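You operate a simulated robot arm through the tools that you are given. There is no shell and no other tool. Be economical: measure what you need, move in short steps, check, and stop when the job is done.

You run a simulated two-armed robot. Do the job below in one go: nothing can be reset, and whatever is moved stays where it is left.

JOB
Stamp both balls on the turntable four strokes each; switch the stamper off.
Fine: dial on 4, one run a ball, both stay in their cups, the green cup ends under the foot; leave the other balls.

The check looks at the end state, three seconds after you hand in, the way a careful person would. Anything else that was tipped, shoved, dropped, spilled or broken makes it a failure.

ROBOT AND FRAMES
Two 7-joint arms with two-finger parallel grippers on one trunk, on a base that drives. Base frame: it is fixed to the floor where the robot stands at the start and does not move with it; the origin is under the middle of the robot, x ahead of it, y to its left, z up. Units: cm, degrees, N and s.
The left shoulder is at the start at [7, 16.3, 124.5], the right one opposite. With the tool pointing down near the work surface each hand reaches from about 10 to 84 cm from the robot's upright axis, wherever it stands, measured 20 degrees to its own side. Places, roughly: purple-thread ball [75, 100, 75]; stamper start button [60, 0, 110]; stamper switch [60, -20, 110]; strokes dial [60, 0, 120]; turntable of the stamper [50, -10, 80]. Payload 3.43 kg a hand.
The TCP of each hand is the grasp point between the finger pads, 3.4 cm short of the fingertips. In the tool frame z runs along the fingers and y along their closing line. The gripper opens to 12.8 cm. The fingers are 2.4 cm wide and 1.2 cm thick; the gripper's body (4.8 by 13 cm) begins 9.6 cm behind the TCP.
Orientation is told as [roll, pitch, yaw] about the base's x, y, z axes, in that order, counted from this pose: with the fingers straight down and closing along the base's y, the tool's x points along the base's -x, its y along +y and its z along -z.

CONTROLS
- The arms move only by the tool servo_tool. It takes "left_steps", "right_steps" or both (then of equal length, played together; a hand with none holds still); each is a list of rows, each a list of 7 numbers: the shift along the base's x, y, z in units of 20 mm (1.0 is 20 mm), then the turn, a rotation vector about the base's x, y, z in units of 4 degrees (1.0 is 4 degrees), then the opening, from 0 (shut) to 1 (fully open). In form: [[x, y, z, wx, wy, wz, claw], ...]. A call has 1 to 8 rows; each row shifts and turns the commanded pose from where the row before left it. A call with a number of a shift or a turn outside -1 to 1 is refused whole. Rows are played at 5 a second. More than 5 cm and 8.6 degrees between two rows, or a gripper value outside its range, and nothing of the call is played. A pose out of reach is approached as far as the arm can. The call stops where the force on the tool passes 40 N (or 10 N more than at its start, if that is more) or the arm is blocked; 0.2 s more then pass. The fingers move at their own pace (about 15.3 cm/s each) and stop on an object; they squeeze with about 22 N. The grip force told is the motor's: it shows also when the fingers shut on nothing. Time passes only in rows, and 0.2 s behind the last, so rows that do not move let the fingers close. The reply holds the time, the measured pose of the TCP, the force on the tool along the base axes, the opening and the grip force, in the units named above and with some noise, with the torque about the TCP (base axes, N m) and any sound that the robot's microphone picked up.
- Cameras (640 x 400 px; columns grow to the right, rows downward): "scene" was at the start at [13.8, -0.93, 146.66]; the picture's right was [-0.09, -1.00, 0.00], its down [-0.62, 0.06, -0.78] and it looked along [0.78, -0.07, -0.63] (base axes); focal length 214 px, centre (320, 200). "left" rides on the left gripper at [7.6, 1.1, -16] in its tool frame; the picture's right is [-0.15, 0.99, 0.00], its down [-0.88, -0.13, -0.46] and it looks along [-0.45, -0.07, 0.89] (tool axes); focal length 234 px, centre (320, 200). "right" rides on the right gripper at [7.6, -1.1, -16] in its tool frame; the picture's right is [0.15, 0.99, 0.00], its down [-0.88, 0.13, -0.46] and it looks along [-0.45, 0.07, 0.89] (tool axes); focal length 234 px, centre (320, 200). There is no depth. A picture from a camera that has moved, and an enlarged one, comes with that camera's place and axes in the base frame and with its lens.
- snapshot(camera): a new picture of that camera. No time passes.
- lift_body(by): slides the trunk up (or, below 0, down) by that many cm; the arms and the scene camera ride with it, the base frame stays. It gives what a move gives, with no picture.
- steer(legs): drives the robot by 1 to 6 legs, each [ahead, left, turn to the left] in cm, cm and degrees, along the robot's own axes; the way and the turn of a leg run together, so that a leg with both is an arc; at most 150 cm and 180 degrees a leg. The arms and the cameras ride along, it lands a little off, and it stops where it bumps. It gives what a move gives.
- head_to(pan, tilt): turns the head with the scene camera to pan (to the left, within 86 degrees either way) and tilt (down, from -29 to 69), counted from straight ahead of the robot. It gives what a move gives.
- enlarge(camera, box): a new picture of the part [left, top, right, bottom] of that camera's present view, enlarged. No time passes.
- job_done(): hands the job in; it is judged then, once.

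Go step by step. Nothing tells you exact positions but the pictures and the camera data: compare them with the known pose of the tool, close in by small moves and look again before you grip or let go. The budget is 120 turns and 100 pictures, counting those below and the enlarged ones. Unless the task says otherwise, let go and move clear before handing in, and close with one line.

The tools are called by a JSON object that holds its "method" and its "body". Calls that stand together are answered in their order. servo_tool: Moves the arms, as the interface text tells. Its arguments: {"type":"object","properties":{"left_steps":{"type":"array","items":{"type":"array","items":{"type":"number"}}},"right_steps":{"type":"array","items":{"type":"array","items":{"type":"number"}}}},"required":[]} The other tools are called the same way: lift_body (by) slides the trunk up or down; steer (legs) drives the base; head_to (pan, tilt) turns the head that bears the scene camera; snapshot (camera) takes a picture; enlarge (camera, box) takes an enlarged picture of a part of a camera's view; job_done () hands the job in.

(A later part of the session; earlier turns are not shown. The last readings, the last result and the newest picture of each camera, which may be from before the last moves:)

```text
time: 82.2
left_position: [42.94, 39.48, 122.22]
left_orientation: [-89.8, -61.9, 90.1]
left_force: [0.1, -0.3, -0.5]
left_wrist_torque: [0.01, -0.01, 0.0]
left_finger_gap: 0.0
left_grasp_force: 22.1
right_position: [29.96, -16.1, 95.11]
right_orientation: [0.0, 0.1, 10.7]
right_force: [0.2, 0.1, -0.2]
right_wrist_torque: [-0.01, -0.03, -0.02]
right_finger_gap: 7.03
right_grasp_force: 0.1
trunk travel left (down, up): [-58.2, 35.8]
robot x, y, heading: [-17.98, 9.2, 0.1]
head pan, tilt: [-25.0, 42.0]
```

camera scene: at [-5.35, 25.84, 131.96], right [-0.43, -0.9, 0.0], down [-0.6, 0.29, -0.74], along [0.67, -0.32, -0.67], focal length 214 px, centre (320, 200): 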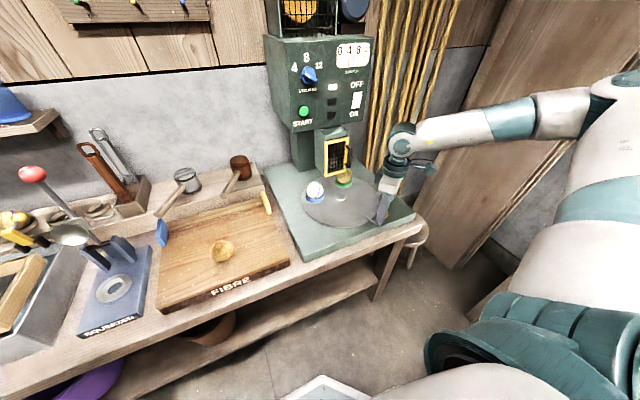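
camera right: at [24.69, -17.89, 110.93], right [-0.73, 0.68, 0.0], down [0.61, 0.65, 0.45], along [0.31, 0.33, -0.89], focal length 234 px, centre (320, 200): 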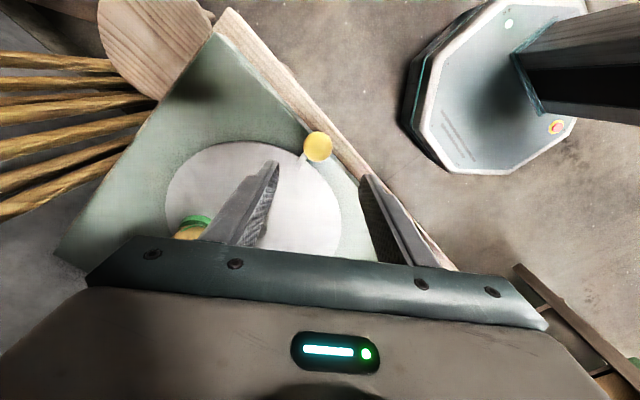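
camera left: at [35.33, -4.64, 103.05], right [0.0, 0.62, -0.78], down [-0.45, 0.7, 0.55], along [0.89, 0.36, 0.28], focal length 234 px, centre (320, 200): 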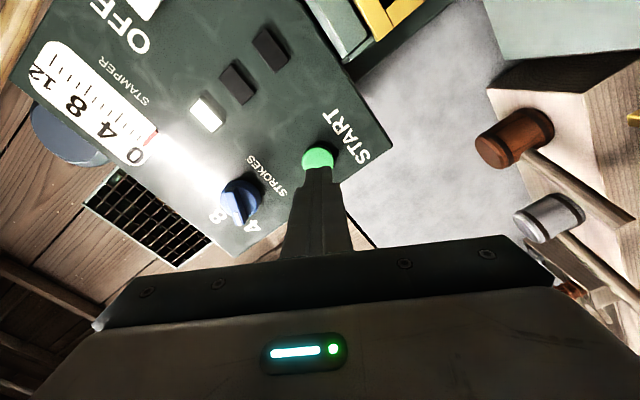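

{"method": "servo_tool", "body": {"right_steps": [[0, 0.8, -0.5, 0, 0, 0, 0.55], [-0.1, 0.8, -0.5, 0, 0, 0, 0.55], [0, 0, -1, 0, 0, 0, 0.55], [0, 0, -0.7, 0, 0, 0, 0.55], [0, 0, 0, 0, 0, 0, 0.55]]}}

{"method": "snapshot", "body": {"camera": "right"}}

```text
time: 83.3
left_position: [42.87, 39.36, 122.4]
left_orientation: [-89.7, -61.9, 90.1]
left_force: [0.2, -0.2, 0.0]
left_wrist_torque: [-0.02, 0.01, 0.02]
left_finger_gap: 0.0
left_grasp_force: 22.3
right_position: [29.71, -13.28, 89.61]
right_orientation: [0.2, 0.1, 10.7]
right_force: [0.1, -0.5, -0.4]
right_wrist_torque: [0.02, 0.0, 0.0]
right_finger_gap: 7.01
right_grasp_force: 0.0
trunk travel left (down, up): [-58.2, 35.8]
robot x, y, heading: [-17.91, 9.32, 0.2]
head pan, tilt: [-25.0, 42.0]
```

```text
42 pictures are left
camera right: at [22.71, -15.66, 105.56], right [-0.33, 0.94, 0.0], down [0.84, 0.29, 0.45], along [0.43, 0.15, -0.89], focal length 234 px, centre (320, 200)
```

right: 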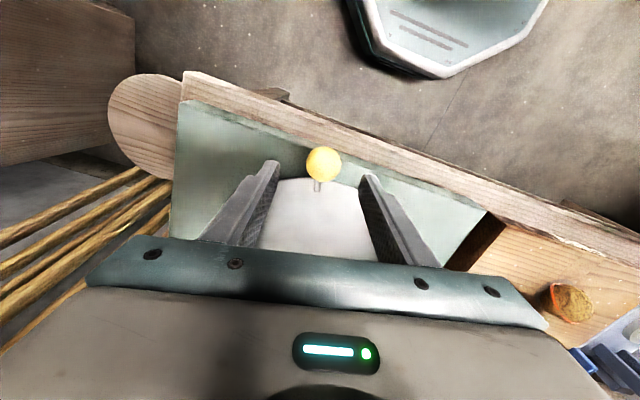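

Centred over the knob. Descending and checking before gripping.

{"method": "servo_tool", "body": {"right_steps": [[0, 0.1, -0.8, 0, 0, 0, 0.55], [0, 0.1, -0.9, 0, 0, 0, 0.55], [0, 0, -0.8, 0, 0, 0, 0.55], [0, 0, 0, 0, 0, 0, 0.55]]}}

{"method": "snapshot", "body": {"camera": "right"}}

```text
time: 84.3
left_position: [42.88, 39.46, 122.41]
left_orientation: [-89.8, -61.9, 90.1]
left_force: [-0.5, -0.4, -0.2]
left_wrist_torque: [0.0, 0.02, -0.01]
left_finger_gap: 0.0
left_grasp_force: 22.5
right_position: [29.86, -12.8, 84.5]
right_orientation: [0.2, 0.1, 10.7]
right_force: [-0.2, -0.7, -0.3]
right_wrist_torque: [0.0, -0.02, -0.04]
right_finger_gap: 7.04
right_grasp_force: 0.1
trunk travel left (down, up): [-58.2, 35.8]
robot x, y, heading: [-17.98, 9.03, 0.2]
head pan, tilt: [-25.0, 42.0]
```

```text
41 pictures are left
camera right: at [22.73, -15.19, 100.52], right [-0.33, 0.94, 0.0], down [0.84, 0.29, 0.45], along [0.43, 0.15, -0.89], focal length 234 px, centre (320, 200)
```

right: 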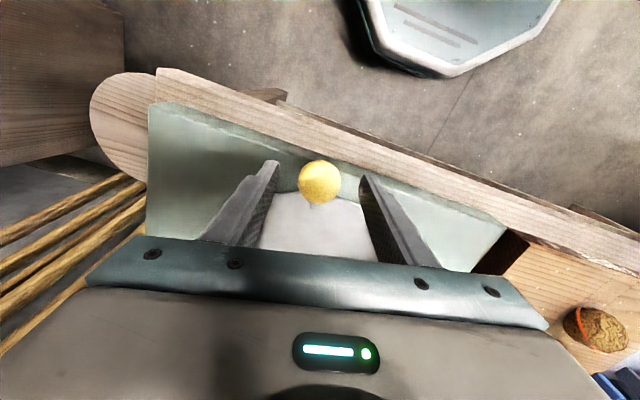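

Good. Grip and turn a further ~25°, then look.

{"method": "servo_tool", "body": {"right_steps": [[0, 0, 0, 0, 0, 0, 0], [0, 0, 0, 0, 0, 0, 0], [0, 0, 0, 0, 0, 0, 0], [0.236, -0.835, 0, 0, 0, 0.75, 0], [0.308, -0.811, 0, 0, 0, 0.75, 0], [0.378, -0.781, 0, 0, 0, 0.75, 0], [0.444, -0.746, 0, 0, 0, 0.75, 0], [0.508, -0.704, 0, 0, 0, 0.75, 0]]}}

{"method": "snapshot", "body": {"camera": "scene"}}

{"method": "snapshot", "body": {"camera": "right"}}

```text
time: 86.2
left_position: [42.74, 39.39, 122.3]
left_orientation: [-89.9, -62.0, 90.1]
left_force: [-0.2, 0.2, -0.2]
left_wrist_torque: [0.02, 0.01, -0.03]
left_finger_gap: 0.0
left_grasp_force: 21.9
right_position: [33.63, -20.55, 84.61]
right_orientation: [0.1, 0.1, 25.7]
right_force: [-4.5, -1.7, 8.2]
right_wrist_torque: [-0.01, 0.43, 0.27]
right_finger_gap: 3.54
right_grasp_force: 45.2
trunk travel left (down, up): [-58.2, 35.8]
robot x, y, heading: [-18.13, 9.4, -0.1]
head pan, tilt: [-25.0, 42.0]
```

```text
40 pictures are left
camera scene: at [-5.1, 5.64, 131.92], right [-0.42, -0.91, 0.0], down [-0.61, 0.28, -0.74], along [0.67, -0.31, -0.67], focal length 214 px, centre (320, 200)
```

scene: 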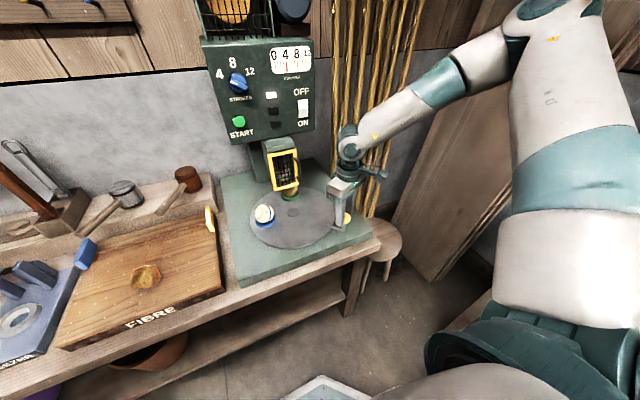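

```text
39 pictures are left
camera right: at [27.37, -24.78, 100.52], right [-0.56, 0.83, 0.0], down [0.74, 0.5, 0.46], along [0.38, 0.26, -0.89], focal length 234 px, centre (320, 200)
```

right: 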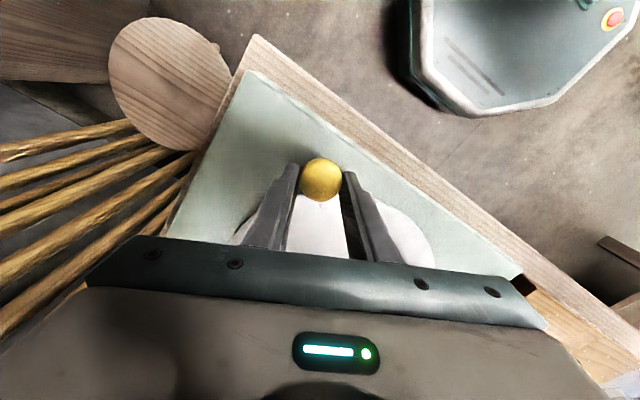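

{"method": "enlarge", "body": {"camera": "scene", "box": [220, 130, 360, 260]}}

```text
3.08 times, centred on (290, 195) of scene
camera zoom: at [-5.1, 5.64, 131.92], right [-0.42, -0.91, 0.0], down [-0.61, 0.28, -0.74], along [0.67, -0.31, -0.67], focal length 660 px, centre (412, 215)
```

zoom: 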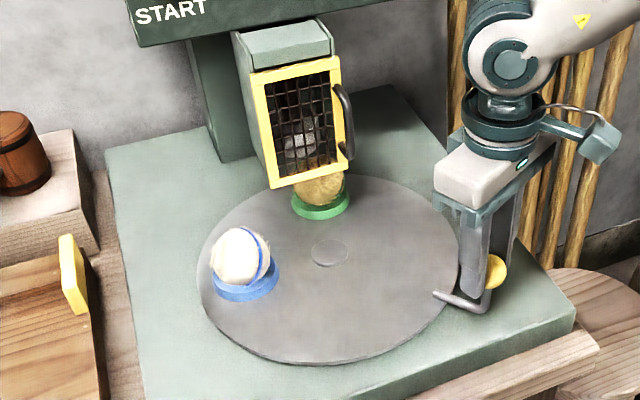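

The green cup is about 10° short of the foot. I'll turn about 8° more and look closely.

{"method": "servo_tool", "body": {"right_steps": [[0.564, -0.66, 0, 0, 0, 0.75, 0], [0.365, -0.371, 0, 0, 0, 0.5, 0], [0, 0, 0, 0, 0, 0, 0]]}}

{"method": "enlarge", "body": {"camera": "scene", "box": [230, 130, 330, 230]}}

```text
time: 87.0
left_position: [42.79, 39.43, 122.42]
left_orientation: [-89.9, -62.0, 90.1]
left_force: [0.2, 0.0, -0.4]
left_wrist_torque: [-0.02, 0.03, 0.03]
left_finger_gap: 0.01
left_grasp_force: 21.6
right_position: [35.53, -22.67, 84.67]
right_orientation: [0.1, 0.0, 30.7]
right_force: [-2.1, -2.1, 6.9]
right_wrist_torque: [0.21, -0.44, 0.09]
right_finger_gap: 3.56
right_grasp_force: 44.8
trunk travel left (down, up): [-58.2, 35.8]
robot x, y, heading: [-18.04, 8.97, 0.0]
head pan, tilt: [-25.0, 42.0]
```

```text
4.00 times, centred on (280, 180) of scene
camera zoom: at [-5.08, 5.64, 131.89], right [-0.42, -0.91, 0.0], down [-0.61, 0.28, -0.74], along [0.67, -0.31, -0.67], focal length 858 px, centre (480, 280)
```

zoom: 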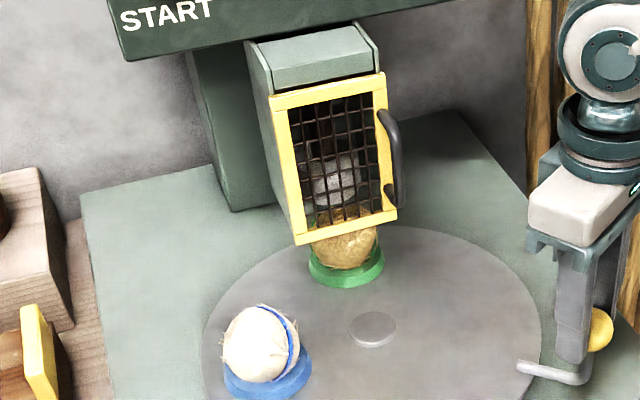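

By geometry the green cup is now within a few mm of the foot. One finer look to confirm.

{"method": "enlarge", "body": {"camera": "scene", "box": [290, 150, 338, 206]}}

{"method": "enlarge", "body": {"camera": "scene", "box": [292, 145, 332, 205]}}

```text
7.14 times, centred on (314, 178) of scene
camera zoom: at [-5.08, 5.64, 131.89], right [-0.42, -0.91, 0.0], down [-0.61, 0.28, -0.74], along [0.67, -0.31, -0.67], focal length 1532 px, centre (363, 357)
```

zoom: 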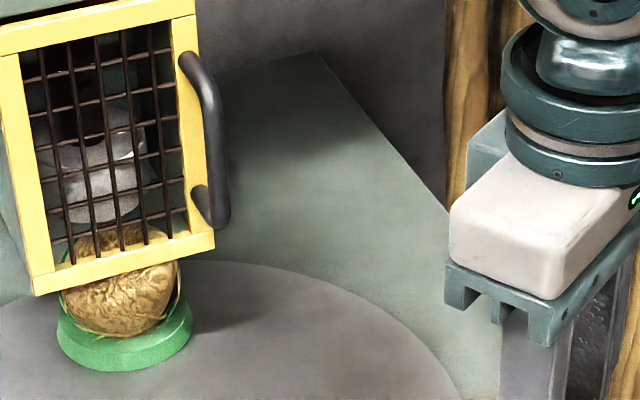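

```text
6.67 times, centred on (312, 175) of scene
camera zoom: at [-5.08, 5.64, 131.89], right [-0.42, -0.91, 0.0], down [-0.61, 0.28, -0.74], along [0.67, -0.31, -0.67], focal length 1430 px, centre (373, 367)
```

zoom: 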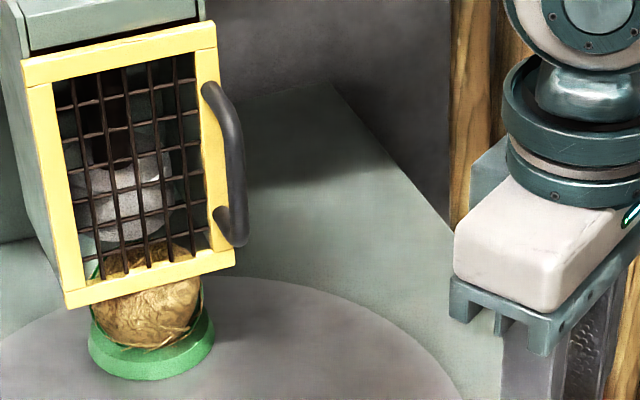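

The ball sits under the foot within a couple of mm. I'll release the knob, lift clear and re-check.

{"method": "servo_tool", "body": {"right_steps": [[0, 0, 0, 0, 0, 0, 0.55], [0, 0, 0, 0, 0, 0, 0.55], [0, 0, 0.5, 0, 0, 0, 0.55], [0, 0, 1, 0, 0, 0, 0.55], [0, 0, 1, 0, 0, 0, 0.55], [-0.5, 0, 1, 0, 0, 0, 0.55], [-0.5, 0, 1, 0, 0, 0, 0.55], [-0.5, 0, 1, 0, 0, 0, 0.55]]}}

{"method": "enlarge", "body": {"camera": "scene", "box": [220, 130, 360, 240]}}

{"method": "snapshot", "body": {"camera": "right"}}

```text
time: 88.8
left_position: [42.77, 39.54, 122.29]
left_orientation: [-89.8, -61.9, 90.2]
left_force: [-0.2, 0.1, 0.5]
left_wrist_torque: [0.01, -0.01, 0.03]
left_finger_gap: 0.0
left_grasp_force: 21.5
right_position: [32.45, -22.62, 95.58]
right_orientation: [0.2, 0.1, 30.7]
right_force: [0.4, -0.1, 0.7]
right_wrist_torque: [0.01, -0.01, 0.02]
right_finger_gap: 7.01
right_grasp_force: 0.2
trunk travel left (down, up): [-58.2, 35.8]
robot x, y, heading: [-18.06, 9.55, 0.2]
head pan, tilt: [-25.0, 42.0]
```

```text
3.64 times, centred on (290, 185) of scene
camera zoom: at [-5.07, 5.65, 131.89], right [-0.42, -0.91, 0.0], down [-0.61, 0.28, -0.74], along [0.67, -0.31, -0.67], focal length 780 px, centre (429, 254)
```

zoom: 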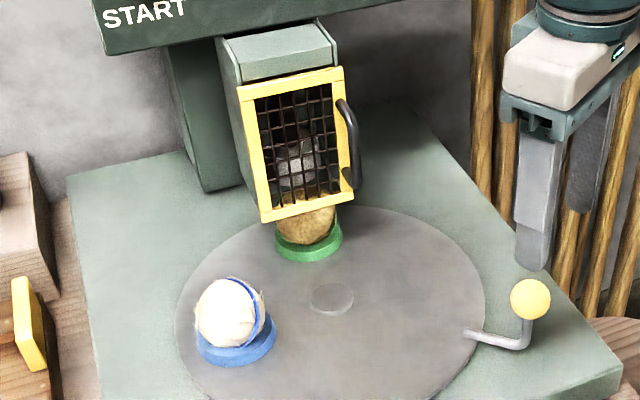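

```text
33 pictures are left
camera right: at [26.69, -27.38, 111.57], right [-0.63, 0.78, 0.0], down [0.69, 0.56, 0.46], along [0.35, 0.29, -0.89], focal length 234 px, centre (320, 200)
```

right: 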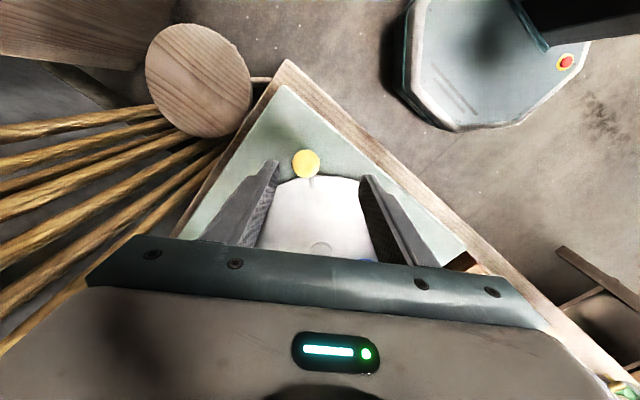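

Aligned and stable. Next I'll pull the right hand back, drive to the earlier pressing position, and bring the left hand to START.

{"method": "servo_tool", "body": {"right_steps": [[-0.5, -0.5, 1, 0, 0, -1, 0.3], [-0.5, -0.5, 1, 0, 0, -1, 0.3], [-0.5, -0.5, 1, 0, 0, -1, 0.3], [-0.5, -0.5, 1, 0, 0, -1, 0.3], [-0.5, 0, 0.5, 0, 0, -1, 0.3], [0, 0, 0, 0, 0, -1, 0.3], [0, 0, 0, 0, 0, -1, 0.3], [0, 0, 0, 0, 0, 0, 0.3]]}}

{"method": "steer", "body": {"legs": [[0, -9.3, 0], [6, 0, 0]]}}

{"method": "head_to", "body": {"pan": -9, "tilt": 30}}

{"method": "snapshot", "body": {"camera": "scene"}}

```text
time: 90.5
left_position: [42.87, 39.5, 122.31]
left_orientation: [-89.7, -61.9, 90.0]
left_force: [0.2, 0.7, 0.5]
left_wrist_torque: [0.01, 0.0, -0.04]
left_finger_gap: 0.01
left_grasp_force: 21.9
right_position: [27.51, -26.51, 104.55]
right_orientation: [0.1, 0.1, 2.6]
right_force: [-0.3, -0.6, 0.7]
right_wrist_torque: [-0.01, 0.01, 0.01]
right_finger_gap: 3.86
right_grasp_force: 0.1
trunk travel left (down, up): [-58.2, 35.8]
robot x, y, heading: [-17.84, 9.25, 0.1]
head pan, tilt: [-25.0, 42.0]
```

```text
time: 92.2
left_position: [48.91, 30.25, 122.26]
left_orientation: [-89.8, -62.0, 90.0]
left_force: [0.6, -0.1, 0.4]
left_wrist_torque: [-0.01, -0.04, 0.02]
left_finger_gap: 0.01
left_grasp_force: 21.8
right_position: [33.5, -35.58, 104.49]
right_orientation: [0.1, 0.1, 2.9]
right_force: [-0.3, -0.3, 0.1]
right_wrist_torque: [-0.03, 0.0, -0.01]
right_finger_gap: 3.85
right_grasp_force: 0.1
trunk travel left (down, up): [-58.2, 35.8]
robot x, y, heading: [-11.76, 0.02, 0.1]
head pan, tilt: [-25.0, 42.0]
```

```text
time: 93.0
left_position: [48.73, 30.36, 122.32]
left_orientation: [-89.9, -62.0, 90.2]
left_force: [0.0, -0.1, -0.3]
left_wrist_torque: [-0.03, -0.01, 0.05]
left_finger_gap: 0.01
left_grasp_force: 21.8
right_position: [33.43, -35.48, 104.53]
right_orientation: [0.1, 0.1, 2.8]
right_force: [0.3, 0.3, 0.1]
right_wrist_torque: [0.02, -0.02, 0.0]
right_finger_gap: 3.81
right_grasp_force: 0.0
trunk travel left (down, up): [-58.2, 35.8]
robot x, y, heading: [-11.5, 0.19, 0.2]
head pan, tilt: [-9.0, 30.0]
```

```text
32 pictures are left
camera scene: at [2.26, -1.42, 133.71], right [-0.15, -0.99, 0.0], down [-0.49, 0.08, -0.87], along [0.86, -0.13, -0.5], focal length 214 px, centre (320, 200)
```

scene: 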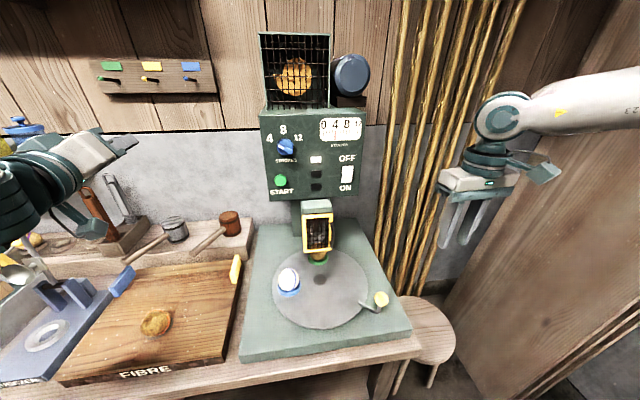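

{"method": "enlarge", "body": {"camera": "scene", "box": [280, 190, 360, 290]}}

{"method": "servo_tool", "body": {"left_steps": [[0, -1, -1, 0, 0, 0, 0], [0, -1, -1, 0, 0, 0, 0], [0, -1, -1, -1, 0, 0, 0], [0, -1, -1, -1, 0, 0, 0], [0, -1, -1, -1, 0, 0, 0], [0, -1, -1, -1, 0, 0, 0], [0, -1, -1, -1, 0, 0, 0], [0, -1, -0.4, -1, 0, 0, 0]]}}

{"method": "snapshot", "body": {"camera": "scene"}}

```text
4.00 times, centred on (320, 240) of scene
camera zoom: at [2.26, -1.42, 133.71], right [-0.15, -0.99, 0.0], down [-0.49, 0.08, -0.87], along [0.86, -0.13, -0.5], focal length 858 px, centre (320, 40)
```

zoom: 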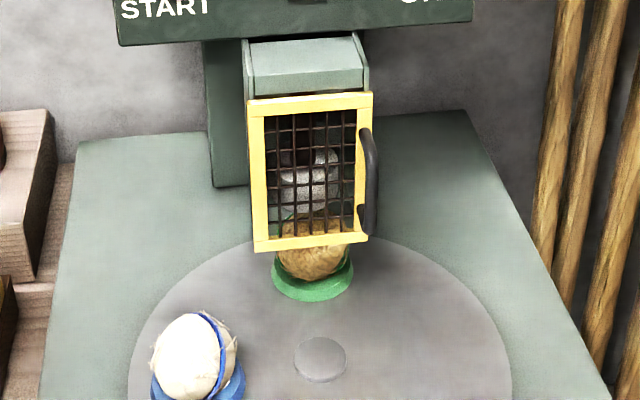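

```text
time: 94.8
left_position: [48.89, 28.57, 115.05]
left_orientation: [-90.7, -48.4, 87.3]
left_force: [0.3, 0.2, -0.1]
left_wrist_torque: [0.0, 0.02, -0.03]
left_finger_gap: 0.0
left_grasp_force: 21.9
left hand out of reach, approached as far as the arm can: row 2, 3, 4, 5, 6, 7, 8
right_position: [33.37, -35.62, 104.69]
right_orientation: [0.1, 0.1, 2.8]
right_force: [-1.2, 0.3, 0.0]
right_wrist_torque: [-0.01, -0.03, 0.05]
right_finger_gap: 3.85
right_grasp_force: 0.0
trunk travel left (down, up): [-58.2, 35.8]
robot x, y, heading: [-12.15, 0.19, 0.2]
head pan, tilt: [-9.0, 30.0]
```

```text
30 pictures are left
camera scene: at [2.21, -1.37, 133.72], right [-0.15, -0.99, 0.0], down [-0.49, 0.08, -0.87], along [0.86, -0.13, -0.5], focal length 214 px, centre (320, 200)
```

scene: 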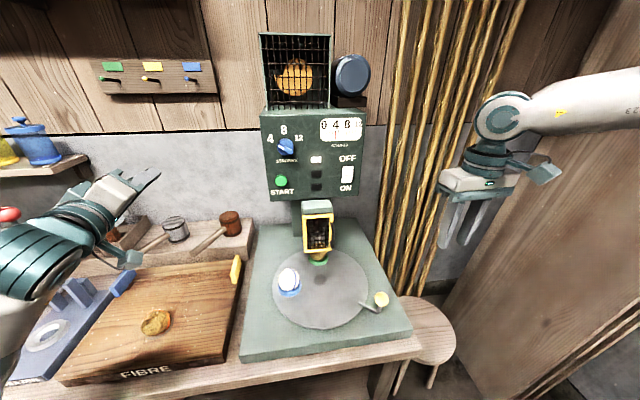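

The left arm hit a limit, so I'll retrace the path it came out on: up first, then inwards.

{"method": "servo_tool", "body": {"left_steps": [[0.5, 0, 1, 0, 0, 0, 0], [0.5, 0, 1, 0, 0, 0, 0], [0, -0.5, 1, 0, 0, 0, 0], [0, -1, 0.5, 0, 0, 0, 0], [0, -1, 0, 0, 0, 0, 0], [0, -1, 0, 0, 0, 0, 0], [0, -1, 0, 0, 0, 0, 0], [0, -1, 0, 0, 0, 0, 0]]}}

{"method": "enlarge", "body": {"camera": "scene", "box": [300, 205, 336, 270]}}

```text
time: 96.6
left_position: [51.04, 17.4, 122.24]
left_orientation: [-90.6, -48.6, 87.2]
left_force: [0.8, -0.5, -0.9]
left_wrist_torque: [0.02, 0.0, 0.04]
left_finger_gap: 0.0
left_grasp_force: 21.8
right_position: [33.44, -35.75, 104.6]
right_orientation: [0.2, 0.1, 2.9]
right_force: [0.2, -0.5, -0.1]
right_wrist_torque: [0.01, 0.02, 0.01]
right_finger_gap: 3.84
right_grasp_force: 0.1
trunk travel left (down, up): [-58.2, 35.8]
robot x, y, heading: [-12.22, -0.1, 0.1]
head pan, tilt: [-9.0, 30.0]
```

```text
6.15 times, centred on (318, 238) of scene
camera zoom: at [2.32, -1.54, 133.7], right [-0.15, -0.99, 0.0], down [-0.49, 0.08, -0.87], along [0.86, -0.13, -0.5], focal length 1320 px, centre (332, -31)
```

zoom: 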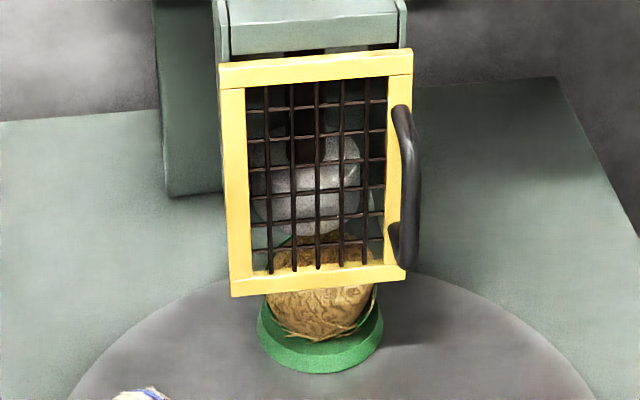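

Checking the foot-versus-cup alignment more finely before pressing.

{"method": "enlarge", "body": {"camera": "scene", "box": [308, 216, 332, 246]}}

```text
13.33 times, centred on (320, 231) of scene
camera zoom: at [2.32, -1.54, 133.7], right [-0.15, -0.99, 0.0], down [-0.49, 0.08, -0.87], along [0.86, -0.13, -0.5], focal length 2860 px, centre (320, -213)
```

zoom: 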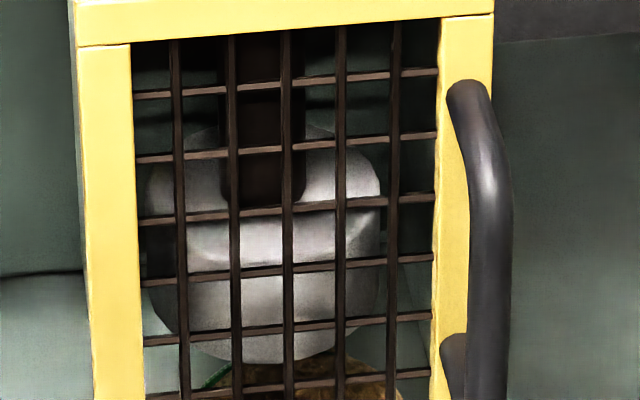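

The cup is about 6 mm (≈3.5°) short of centred. I'll re-grip the crank with the right hand and nudge it.

{"method": "servo_tool", "body": {"right_steps": [[0.2, 1, -0.3, 0, 0, 0, 0.55], [0.2, 1, -0.5, 0, 0, 0, 0.55], [0.2, 1, -1, 0, 0, 1, 0.55], [0.2, 1, -1, 0, 0, 1, 0.55], [0.2, 1, -1, 0, 0, 1, 0.55], [0.1, 1, -1, 0, 0, 1, 0.55], [0, 0.45, -1, 0, 0, 1, 0.55], [0, 0, -0.5, 0, 0, 0, 0.55]]}}

{"method": "snapshot", "body": {"camera": "right"}}

```text
time: 98.4
left_position: [50.93, 17.64, 122.21]
left_orientation: [-90.7, -48.3, 87.2]
left_force: [-0.3, 0.4, 0.6]
left_wrist_torque: [0.01, -0.01, 0.0]
left_finger_gap: 0.01
left_grasp_force: 22.3
right_position: [35.73, -22.84, 92.03]
right_orientation: [0.1, 0.1, 23.0]
right_force: [-0.4, 0.4, 0.2]
right_wrist_torque: [0.02, -0.03, 0.02]
right_finger_gap: 7.07
right_grasp_force: 0.2
trunk travel left (down, up): [-58.2, 35.8]
robot x, y, heading: [-11.85, 0.24, 0.3]
head pan, tilt: [-9.0, 30.0]
```

```text
27 pictures are left
camera right: at [29.17, -26.59, 107.89], right [-0.52, 0.85, 0.0], down [0.76, 0.46, 0.45], along [0.39, 0.24, -0.89], focal length 234 px, centre (320, 200)
```

right: 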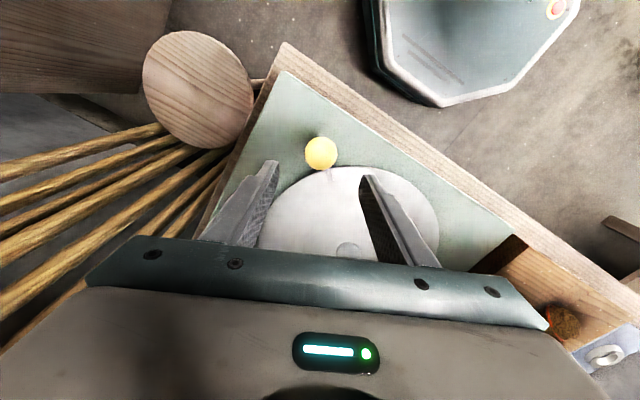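

The knob is directly below. Descend, grip and nudge 3.5°.

{"method": "servo_tool", "body": {"right_steps": [[-0.1, 0, -0.9, 0, 0, 0, 0.55], [0, 0, -0.9, 0, 0, 0, 0.55], [0, 0, -0.9, 0, 0, 0, 0.55], [0, 0, -1, 0, 0, 0, 0.55]]}}

{"method": "servo_tool", "body": {"right_steps": [[0, 0, 0, 0, 0, 0, 0], [0, 0, 0, 0, 0, 0, 0], [0, 0, 0, 0, 0, 0, 0]]}}

{"method": "servo_tool", "body": {"right_steps": [[0.23, -0.2, 0, 0, 0, 0.5, 0], [0.23, -0.2, 0, 0, 0, 0.4, 0], [0, 0, 0, 0, 0, 0, 0]]}}

{"method": "enlarge", "body": {"camera": "scene", "box": [300, 205, 336, 270]}}

```text
time: 99.4
left_position: [51.14, 17.63, 122.17]
left_orientation: [-90.4, -48.4, 87.1]
left_force: [0.8, 0.4, 0.4]
left_wrist_torque: [0.03, 0.0, -0.03]
left_finger_gap: 0.01
left_grasp_force: 21.9
right_position: [35.71, -22.67, 84.47]
right_orientation: [0.2, 0.1, 22.8]
right_force: [0.6, -0.6, -0.2]
right_wrist_torque: [-0.01, 0.06, -0.03]
right_finger_gap: 7.05
right_grasp_force: 0.1
trunk travel left (down, up): [-58.2, 35.8]
robot x, y, heading: [-11.79, 0.29, 0.3]
head pan, tilt: [-9.0, 30.0]
```

```text
time: 100.2
left_position: [50.99, 17.52, 122.23]
left_orientation: [-90.6, -48.4, 87.3]
left_force: [0.0, 0.7, -0.3]
left_wrist_torque: [-0.01, 0.04, 0.01]
left_finger_gap: 0.0
left_grasp_force: 22.0
right_position: [35.47, -22.57, 84.39]
right_orientation: [0.2, 0.1, 22.9]
right_force: [-1.1, 0.7, -1.9]
right_wrist_torque: [0.34, -0.72, 0.11]
right_finger_gap: 3.55
right_grasp_force: 44.9
trunk travel left (down, up): [-58.2, 35.8]
robot x, y, heading: [-12.03, 0.18, 0.3]
head pan, tilt: [-9.0, 30.0]
```

```text
time: 101.0
left_position: [50.98, 17.56, 122.13]
left_orientation: [-90.5, -48.4, 87.1]
left_force: [0.6, -0.5, 0.0]
left_wrist_torque: [0.0, 0.0, 0.03]
left_finger_gap: 0.0
left_grasp_force: 22.0
right_position: [36.41, -23.56, 84.53]
right_orientation: [0.2, 0.1, 26.4]
right_force: [1.3, 3.2, -10.0]
right_wrist_torque: [0.4, -1.05, 0.27]
right_finger_gap: 3.55
right_grasp_force: 45.2
trunk travel left (down, up): [-58.2, 35.8]
robot x, y, heading: [-11.75, 0.29, 0.1]
head pan, tilt: [-9.0, 30.0]
```

```text
6.15 times, centred on (318, 238) of scene
camera zoom: at [2.4, -1.42, 133.69], right [-0.15, -0.99, 0.0], down [-0.49, 0.08, -0.87], along [0.86, -0.13, -0.5], focal length 1320 px, centre (332, -31)
```

zoom: 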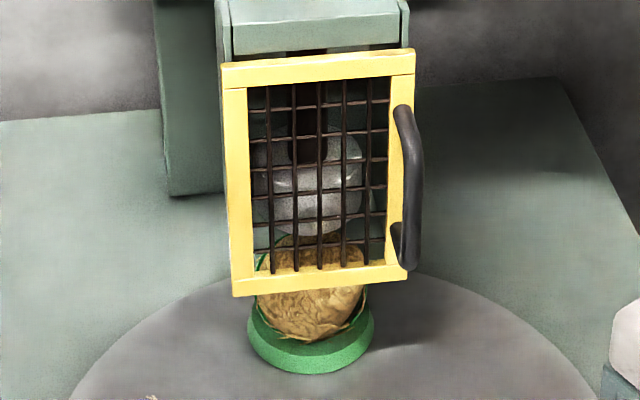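

Now the cup centre matches the foot. I'll release, lift clear and pull the right hand back.

{"method": "servo_tool", "body": {"right_steps": [[0, 0, 0, 0, 0, 0, 0.55], [0, 0, 0, 0, 0, 0, 0.55], [0, 0, 0.5, 0, 0, 0, 0.55], [0, 0, 1, 0, 0, 0, 0.55], [0, 0, 1, 0, 0, 0, 0.55], [-0.2, -0.5, 1, 0, 0, -1, 0.55], [-0.4, -1, 1, 0, 0, -1, 0.3], [-0.5, -1, 1, 0, 0, -1, 0.3]]}}

{"method": "servo_tool", "body": {"right_steps": [[-0.2, -1, 0.5, 0, 0, -1, 0.3], [-0.2, -1, 0, 0, 0, -1, 0.3], [0, -1, 0, 0, 0, 0, 0.3]]}}

{"method": "servo_tool", "body": {"left_steps": [[0, -1, 0, 0, 0, 0, 0], [0, -1, 0, 0, 0, 0, 0], [0, -1, 0, 0, 0, 0, 0], [0, -1, -0.5, 0, 0, 0, 0], [0, -1, -0.5, 0, 0, 0, 0], [0, -1, -0.5, 0, 0, 0, 0], [0, -1, -1, 0, 0, 0, 0], [0, -1, -1, 0, 0, 0, 0]]}}

{"method": "snapshot", "body": {"camera": "scene"}}

```text
time: 102.8
left_position: [50.88, 17.56, 122.33]
left_orientation: [-90.7, -48.5, 87.4]
left_force: [-0.7, 1.2, -0.1]
left_wrist_torque: [-0.01, 0.02, 0.03]
left_finger_gap: 0.0
left_grasp_force: 22.1
right_position: [34.2, -28.49, 95.68]
right_orientation: [0.1, 0.1, 14.2]
right_force: [-0.4, -0.4, 0.1]
right_wrist_torque: [0.0, -0.06, -0.01]
right_finger_gap: 3.84
right_grasp_force: 0.0
trunk travel left (down, up): [-58.2, 35.8]
robot x, y, heading: [-12.05, -0.29, 0.2]
head pan, tilt: [-9.0, 30.0]
```

```text
time: 103.6
left_position: [50.88, 17.56, 122.22]
left_orientation: [-90.6, -48.5, 87.2]
left_force: [-0.5, -0.1, 0.1]
left_wrist_torque: [0.01, 0.01, 0.03]
left_finger_gap: 0.02
left_grasp_force: 22.3
right_position: [33.59, -34.55, 96.58]
right_orientation: [0.0, 0.1, 6.4]
right_force: [0.1, 0.8, 0.3]
right_wrist_torque: [-0.02, 0.04, -0.01]
right_finger_gap: 3.83
right_grasp_force: 0.1
trunk travel left (down, up): [-58.2, 35.8]
robot x, y, heading: [-11.63, 0.35, 0.1]
head pan, tilt: [-9.0, 30.0]
```

```text
time: 105.4
left_position: [50.94, 1.52, 115.15]
left_orientation: [-90.6, -48.5, 87.2]
left_force: [-0.5, -0.2, 0.1]
left_wrist_torque: [0.04, -0.01, -0.01]
left_finger_gap: 0.0
left_grasp_force: 22.2
right_position: [33.63, -34.62, 96.45]
right_orientation: [0.2, 0.1, 6.5]
right_force: [-0.1, -1.2, 0.0]
right_wrist_torque: [0.01, 0.01, -0.01]
right_finger_gap: 3.81
right_grasp_force: 0.1
trunk travel left (down, up): [-58.2, 35.8]
robot x, y, heading: [-11.9, 0.18, 0.4]
head pan, tilt: [-9.0, 30.0]
```

```text
25 pictures are left
camera scene: at [2.35, -1.55, 133.7], right [-0.15, -0.99, 0.0], down [-0.49, 0.08, -0.87], along [0.86, -0.13, -0.5], focal length 214 px, centre (320, 200)
```

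scene: 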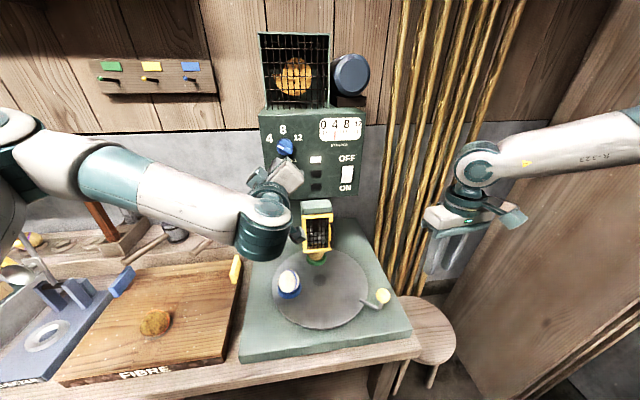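

Now lower the left hand to the START height.

{"method": "servo_tool", "body": {"left_steps": [[0, 0, -1, 0, 0, 0, 0], [0, 0, -1, 0, 0, 0, 0], [0, 0, -1, 0, 0, 0, 0], [0, -0.1, -0.7, 0, 0, 0, 0], [0, 0, 0, 0, 0, 0, 0]]}}

{"method": "snapshot", "body": {"camera": "left"}}

{"method": "enlarge", "body": {"camera": "scene", "box": [250, 100, 370, 200]}}

```text
time: 106.6
left_position: [50.92, 1.54, 107.72]
left_orientation: [-90.6, -48.4, 87.1]
left_force: [-0.1, 0.1, -0.9]
left_wrist_torque: [0.03, 0.01, 0.0]
left_finger_gap: 0.0
left_grasp_force: 21.8
right_position: [33.61, -34.5, 96.64]
right_orientation: [0.1, 0.2, 6.3]
right_force: [0.5, -1.2, -0.6]
right_wrist_torque: [-0.03, -0.04, -0.03]
right_finger_gap: 3.84
right_grasp_force: 0.1
trunk travel left (down, up): [-58.2, 35.8]
robot x, y, heading: [-11.78, 0.16, 0.2]
head pan, tilt: [-9.0, 30.0]
```

```text
24 pictures are left
camera left: at [34.85, -1.77, 101.38], right [0.05, 0.84, -0.55], down [-0.43, 0.51, 0.74], along [0.9, 0.2, 0.39], focal length 234 px, centre (320, 200)
```

left: 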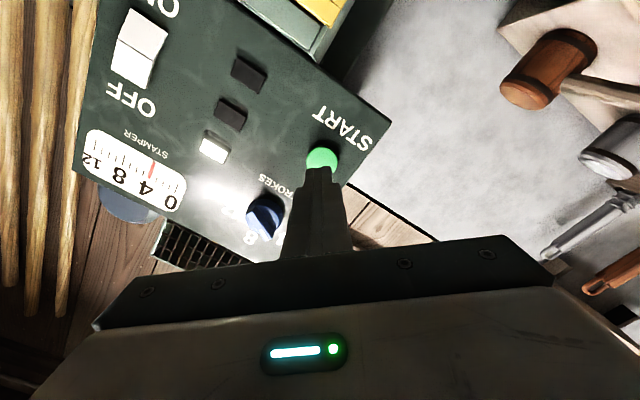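

```text
4.00 times, centred on (310, 150) of scene
camera zoom: at [2.3, -1.38, 133.71], right [-0.15, -0.99, 0.0], down [-0.49, 0.08, -0.87], along [0.86, -0.13, -0.5], focal length 858 px, centre (360, 400)
```

zoom: 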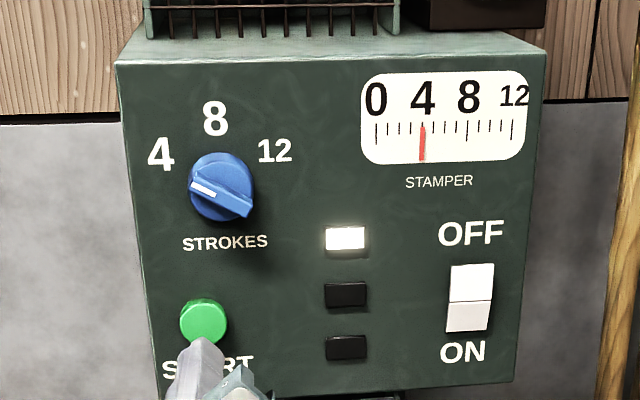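

Lined up. Press START in small steps until the click.

{"method": "servo_tool", "body": {"left_steps": [[0.7, -0.05, 0, 0, 0, 0, 0], [0.6, -0.05, 0, 0, 0, 0, 0], [0.5, 0, 0, 0, 0, 0, 0], [0.3, 0, 0, 0, 0, 0, 0], [0.25, 0, 0, 0, 0, 0, 0], [0.15, 0, 0, 0, 0, 0, 0]]}}

```text
time: 108.0
left_position: [55.87, 1.11, 107.9]
left_orientation: [-90.8, -48.5, 87.3]
left_force: [-4.7, 1.3, -0.1]
left_wrist_torque: [-0.02, -0.02, 0.04]
left_finger_gap: 0.01
left_grasp_force: 22.3
right_position: [33.52, -34.51, 96.55]
right_orientation: [0.1, 0.0, 6.4]
right_force: [0.0, -0.4, -0.6]
right_wrist_torque: [0.01, -0.01, -0.01]
right_finger_gap: 3.85
right_grasp_force: 0.1
trunk travel left (down, up): [-58.2, 35.8]
robot x, y, heading: [-11.74, 0.09, 0.2]
head pan, tilt: [-9.0, 30.0]
heard: click
```

Click. Backing off and waiting for the run.

{"method": "servo_tool", "body": {"left_steps": [[-1, 0, 0, 0, 0, 0, 0], [-1, 0, 0, 0, 0, 0, 0], [0, 0, 0, 0, 0, 0, 0]]}}

{"method": "enlarge", "body": {"camera": "scene", "box": [250, 110, 370, 280]}}

{"method": "servo_tool", "body": {"left_steps": [[0, 0, 0, 0, 0, 0, 0], [0, 0, 0, 0, 0, 0, 0], [0, 0, 0, 0, 0, 0, 0], [0, 0, 0, 0, 0, 0, 0], [0, 0, 0, 0, 0, 0, 0], [0, 0, 0, 0, 0, 0, 0], [0, 0, 0, 0, 0, 0, 0], [0, 0, 0, 0, 0, 0, 0]]}}

{"method": "servo_tool", "body": {"left_steps": [[0, 0, 0, 0, 0, 0, 0], [0, 0, 0, 0, 0, 0, 0], [0, 0, 0, 0, 0, 0, 0], [0, 0, 0, 0, 0, 0, 0]]}}

{"method": "enlarge", "body": {"camera": "scene", "box": [250, 110, 370, 280]}}

```text
time: 108.8
left_position: [51.84, 0.97, 107.83]
left_orientation: [-90.5, -48.5, 87.2]
left_force: [0.3, -1.2, 0.0]
left_wrist_torque: [0.0, 0.01, -0.01]
left_finger_gap: 0.0
left_grasp_force: 22.0
right_position: [33.64, -34.55, 96.46]
right_orientation: [0.1, 0.1, 6.4]
right_force: [0.0, -0.3, -0.3]
right_wrist_torque: [-0.01, 0.03, -0.04]
right_finger_gap: 3.83
right_grasp_force: 0.0
trunk travel left (down, up): [-58.2, 35.8]
robot x, y, heading: [-11.54, -0.04, 0.1]
head pan, tilt: [-9.0, 30.0]
```

```text
2.35 times, centred on (310, 195) of scene
camera zoom: at [2.34, -1.43, 133.71], right [-0.15, -0.99, 0.0], down [-0.49, 0.08, -0.87], along [0.86, -0.13, -0.5], focal length 505 px, centre (344, 212)
```

zoom: 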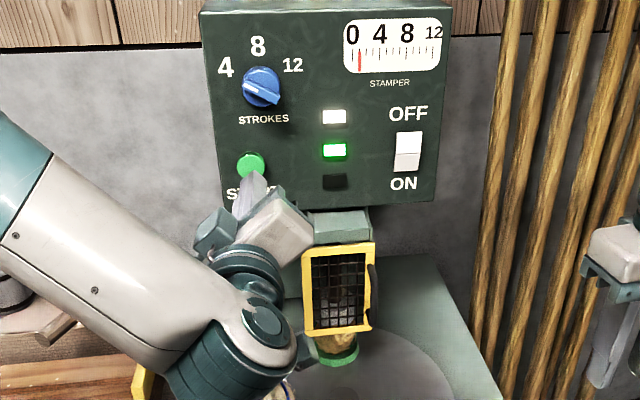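

```text
time: 110.6
left_position: [51.83, 1.02, 107.83]
left_orientation: [-90.7, -48.5, 87.2]
left_force: [0.2, -0.5, 0.6]
left_wrist_torque: [-0.01, 0.01, 0.02]
left_finger_gap: 0.0
left_grasp_force: 22.0
right_position: [33.61, -34.63, 96.55]
right_orientation: [0.1, 0.2, 6.4]
right_force: [0.4, 0.5, 0.0]
right_wrist_torque: [0.01, -0.04, -0.01]
right_finger_gap: 3.86
right_grasp_force: 0.0
trunk travel left (down, up): [-58.2, 35.8]
robot x, y, heading: [-12.17, 0.46, 0.2]
head pan, tilt: [-9.0, 30.0]
```

```text
time: 111.6
left_position: [51.98, 0.96, 107.78]
left_orientation: [-90.7, -48.4, 87.2]
left_force: [-1.6, -0.2, 0.2]
left_wrist_torque: [0.0, 0.02, -0.01]
left_finger_gap: 0.0
left_grasp_force: 22.0
right_position: [33.56, -34.5, 96.6]
right_orientation: [0.1, 0.0, 6.4]
right_force: [0.4, 0.0, 0.1]
right_wrist_torque: [0.02, -0.01, 0.01]
right_finger_gap: 3.83
right_grasp_force: 0.1
trunk travel left (down, up): [-58.2, 35.8]
robot x, y, heading: [-12.06, 0.27, 0.4]
head pan, tilt: [-9.0, 30.0]
```

```text
2.35 times, centred on (310, 195) of scene
camera zoom: at [2.32, -1.43, 133.71], right [-0.15, -0.99, 0.0], down [-0.49, 0.08, -0.87], along [0.86, -0.13, -0.5], focal length 505 px, centre (344, 212)
```

zoom: 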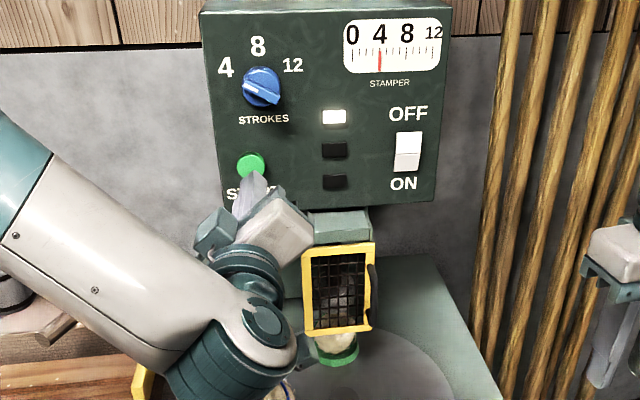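

Second run is done: four strokes on the counter, lamp off. Now retract the left hand the way it came and turn the right hand forward for the switch at about (60,-18.8,110).

{"method": "servo_tool", "body": {"left_steps": [[0, 0, 1, 0, 0, 0, 0], [0, 0, 1, 0, 0, 0, 0], [0, 0, 1, 0, 0, 0, 0], [0, 0, 1, 0, 0, 0, 0], [0, 1, 1, 0, 0, 0, 0], [0, 1, 1, 0, 0, 0, 0], [0, 1, 1, 0, 0, 0, 0], [0, 1, 0.2, 0, 0, 0, 0]]}}

{"method": "servo_tool", "body": {"left_steps": [[0, 1, 0, 0, 0, 0, 0], [0, 1, 0, 0, 0, 0, 0], [0, 1, 0, 0, 0, 0, 0], [0, 1, 0, 0, 0, 0, 0], [0, 0, 0, 0, 0, 0, 0], [0, 0, 0, 0, 0, 0, 0], [0, 0, 0, 0, 0, 0, 0], [0, 0, 0, 0, 0, 0, 0]], "right_steps": [[0, 0, 1, 0, -1, 0, 0], [0, 0, 1, 0, -1, 0, 0], [0, 0, 1, 0, -1, 0, 0], [0, 0, 1, 0, -1, 0, 0], [0, 0, 1, 0, -1, 0, 0], [0.5, 0, 0.5, 0, -1, 0, 0], [0.5, 0, 0, 0, -1, 0, 0], [0.5, 0, 0, 0, -1, 0, 0]]}}

{"method": "servo_tool", "body": {"right_steps": [[0.5, 0, 0, 0, -1, 0, 0], [0.5, 0, 0, 0, -1, 0, 0], [0.5, 0, 0, 0, -1, 0, 0], [0.5, 0, 0, 0, -1, 0, 0], [0, 0, 0, 0, -1, 0, 0], [0, 0, 0, 0, -1, 0, 0], [0, 0, 0, 0, -1, 0, 0], [0, 0, 0, 0, -1, 0, 0]]}}

{"method": "snapshot", "body": {"camera": "scene"}}

```text
time: 113.4
left_position: [52.06, 9.43, 122.14]
left_orientation: [-90.6, -48.4, 87.2]
left_force: [-0.5, 0.2, 0.8]
left_wrist_torque: [-0.02, 0.03, -0.02]
left_finger_gap: 0.02
left_grasp_force: 21.8
right_position: [33.53, -34.49, 96.59]
right_orientation: [0.1, 0.2, 6.5]
right_force: [-0.1, -0.3, -0.4]
right_wrist_torque: [-0.04, -0.01, -0.01]
right_finger_gap: 3.87
right_grasp_force: 0.1
trunk travel left (down, up): [-58.2, 35.8]
robot x, y, heading: [-11.55, -0.21, 0.3]
head pan, tilt: [-9.0, 30.0]
```

```text
time: 115.2
left_position: [51.81, 17.11, 122.22]
left_orientation: [-90.6, -48.4, 87.2]
left_force: [0.0, 0.7, 0.0]
left_wrist_torque: [0.03, 0.02, 0.01]
left_finger_gap: 0.0
left_grasp_force: 22.1
right_position: [36.54, -34.65, 107.53]
right_orientation: [-3.7, -31.8, 7.4]
right_force: [0.2, 0.9, -0.8]
right_wrist_torque: [0.01, 0.01, -0.02]
right_finger_gap: 0.0
right_grasp_force: 22.1
trunk travel left (down, up): [-58.2, 35.8]
robot x, y, heading: [-11.9, 0.05, 0.1]
head pan, tilt: [-9.0, 30.0]
```

```text
time: 117.0
left_position: [51.79, 17.15, 122.14]
left_orientation: [-90.6, -48.4, 87.2]
left_force: [0.5, 0.4, 0.1]
left_wrist_torque: [0.01, 0.01, 0.04]
left_finger_gap: 0.0
left_grasp_force: 21.8
right_position: [43.76, -35.94, 108.8]
right_orientation: [-12.5, -63.2, 14.1]
right_force: [-0.6, 0.3, -0.6]
right_wrist_torque: [-0.02, -0.02, 0.02]
right_finger_gap: 0.0
right_grasp_force: 22.1
right hand out of reach, approached as far as the arm can: row 6, 7, 8
trunk travel left (down, up): [-58.2, 35.8]
robot x, y, heading: [-11.65, -0.03, 0.6]
head pan, tilt: [-9.0, 30.0]
```

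```text
20 pictures are left
camera scene: at [2.34, -1.48, 133.71], right [-0.15, -0.99, 0.0], down [-0.49, 0.08, -0.87], along [0.86, -0.13, -0.5], focal length 214 px, centre (320, 200)
```

scene: 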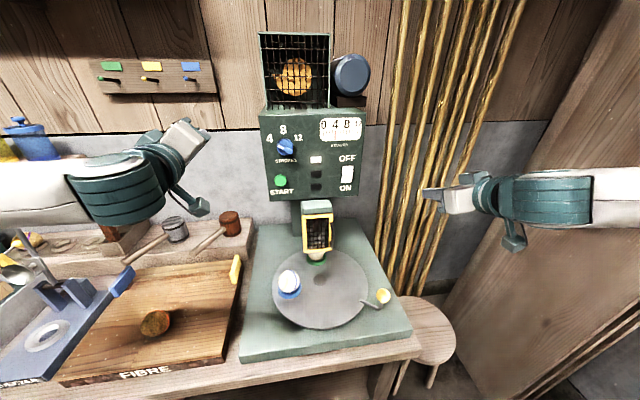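

The right hand points forward and slightly down, good enough for pressing the rocker's upper half. Move it in front of the switch.

{"method": "servo_tool", "body": {"right_steps": [[0, 1, 0.2, 0, 0, 0, 0], [0, 1, 0.2, 0, 0, 0, 0], [0, 1, 0.2, 0, 0, 0, 0], [0, 1, 0.2, 0, 0, 0, 0], [0, 1, 0.2, 0, 0, 0, 0], [0, 1, 0.2, 0, 0, 0, 0], [0, 1, 0.1, 0, 0, 0, 0], [0, 1, 0.1, 0, 0, 0, 0]]}}

{"method": "snapshot", "body": {"camera": "right"}}

{"method": "snapshot", "body": {"camera": "scene"}}

```text
time: 118.8
left_position: [51.91, 17.26, 122.1]
left_orientation: [-90.6, -48.3, 87.2]
left_force: [0.1, 0.0, 0.6]
left_wrist_torque: [0.03, -0.02, 0.03]
left_finger_gap: 0.0
left_grasp_force: 22.1
right_position: [44.94, -20.16, 112.2]
right_orientation: [-12.8, -63.2, 14.4]
right_force: [0.5, 0.8, 0.2]
right_wrist_torque: [0.0, 0.01, -0.03]
right_finger_gap: 0.0
right_grasp_force: 22.3
right hand out of reach, approached as far as the arm can: row 1, 2, 3
trunk travel left (down, up): [-58.2, 35.8]
robot x, y, heading: [-11.78, -0.06, 0.2]
head pan, tilt: [-9.0, 30.0]
```

```text
19 pictures are left
camera right: at [27.54, -22.11, 112.45], right [-0.11, 0.97, -0.23], down [-0.03, 0.23, 0.97], along [0.99, 0.12, 0.0], focal length 234 px, centre (320, 200)
```

right: 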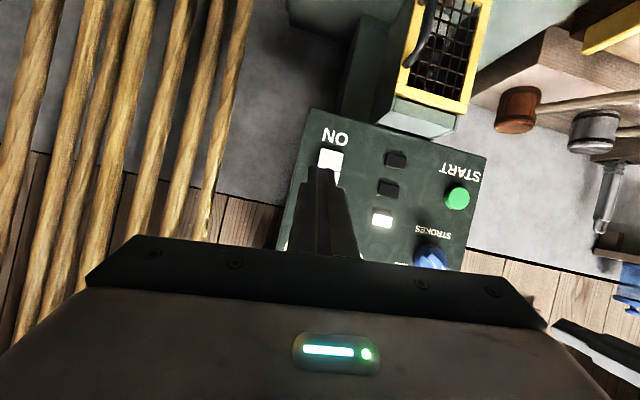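

```text
18 pictures are left
camera scene: at [2.34, -1.3, 133.7], right [-0.15, -0.99, 0.0], down [-0.49, 0.08, -0.87], along [0.86, -0.13, -0.5], focal length 214 px, centre (320, 200)
```

scene: 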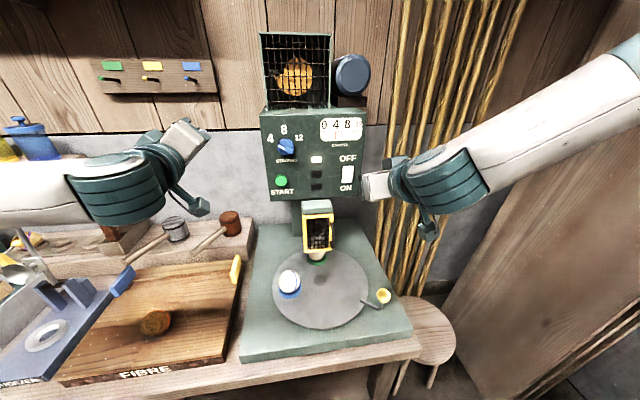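

Adjust to y≈−18.4, z≈111.1 and approach.

{"method": "servo_tool", "body": {"right_steps": [[0, 0.88, -0.55, 0, 0, 0, 0], [1, 0, 0, 0, 0, 0, 0], [1, 0, 0, 0, 0, 0, 0], [1, 0, 0, 0, 0, 0, 0], [0.7, 0, 0, 0, 0, 0, 0], [0, 0, 0, 0, 0, 0, 0]]}}

{"method": "enlarge", "body": {"camera": "right", "box": [240, 60, 420, 260]}}

{"method": "enlarge", "body": {"camera": "scene", "box": [290, 110, 400, 220]}}

```text
time: 120.2
left_position: [51.86, 17.21, 122.27]
left_orientation: [-90.6, -48.4, 87.3]
left_force: [0.3, 0.1, 0.7]
left_wrist_torque: [0.02, 0.01, -0.02]
left_finger_gap: 0.0
left_grasp_force: 22.0
right_position: [52.47, -18.67, 110.95]
right_orientation: [-12.7, -63.2, 14.3]
right_force: [0.8, -0.1, 0.2]
right_wrist_torque: [-0.03, -0.02, -0.01]
right_finger_gap: 0.0
right_grasp_force: 22.2
trunk travel left (down, up): [-58.2, 35.8]
robot x, y, heading: [-11.61, 0.13, 0.1]
head pan, tilt: [-9.0, 30.0]
```

```text
2.00 times, centred on (330, 160) of right
camera zoom: at [34.93, -20.61, 111.22], right [-0.11, 0.97, -0.23], down [-0.03, 0.23, 0.97], along [0.99, 0.12, 0.0], focal length 468 px, centre (300, 280)
```

zoom: 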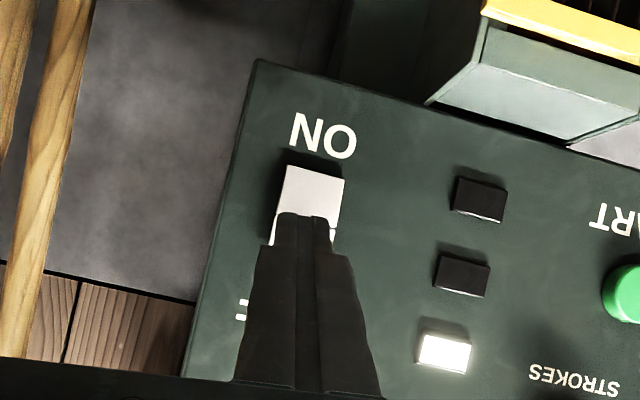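

```text
3.64 times, centred on (345, 165) of scene
camera zoom: at [2.31, -1.4, 133.71], right [-0.15, -0.99, 0.0], down [-0.49, 0.08, -0.87], along [0.86, -0.13, -0.5], focal length 780 px, centre (229, 327)
```

zoom: 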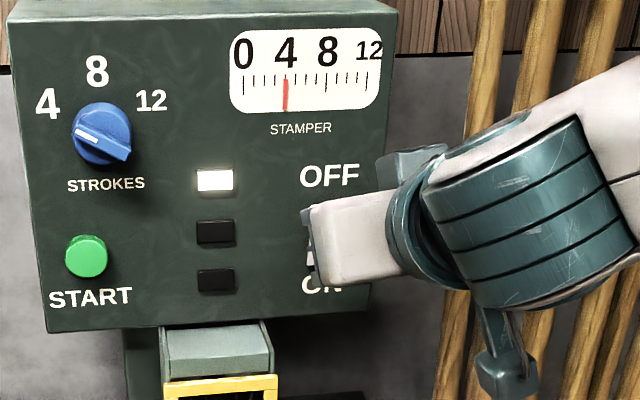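

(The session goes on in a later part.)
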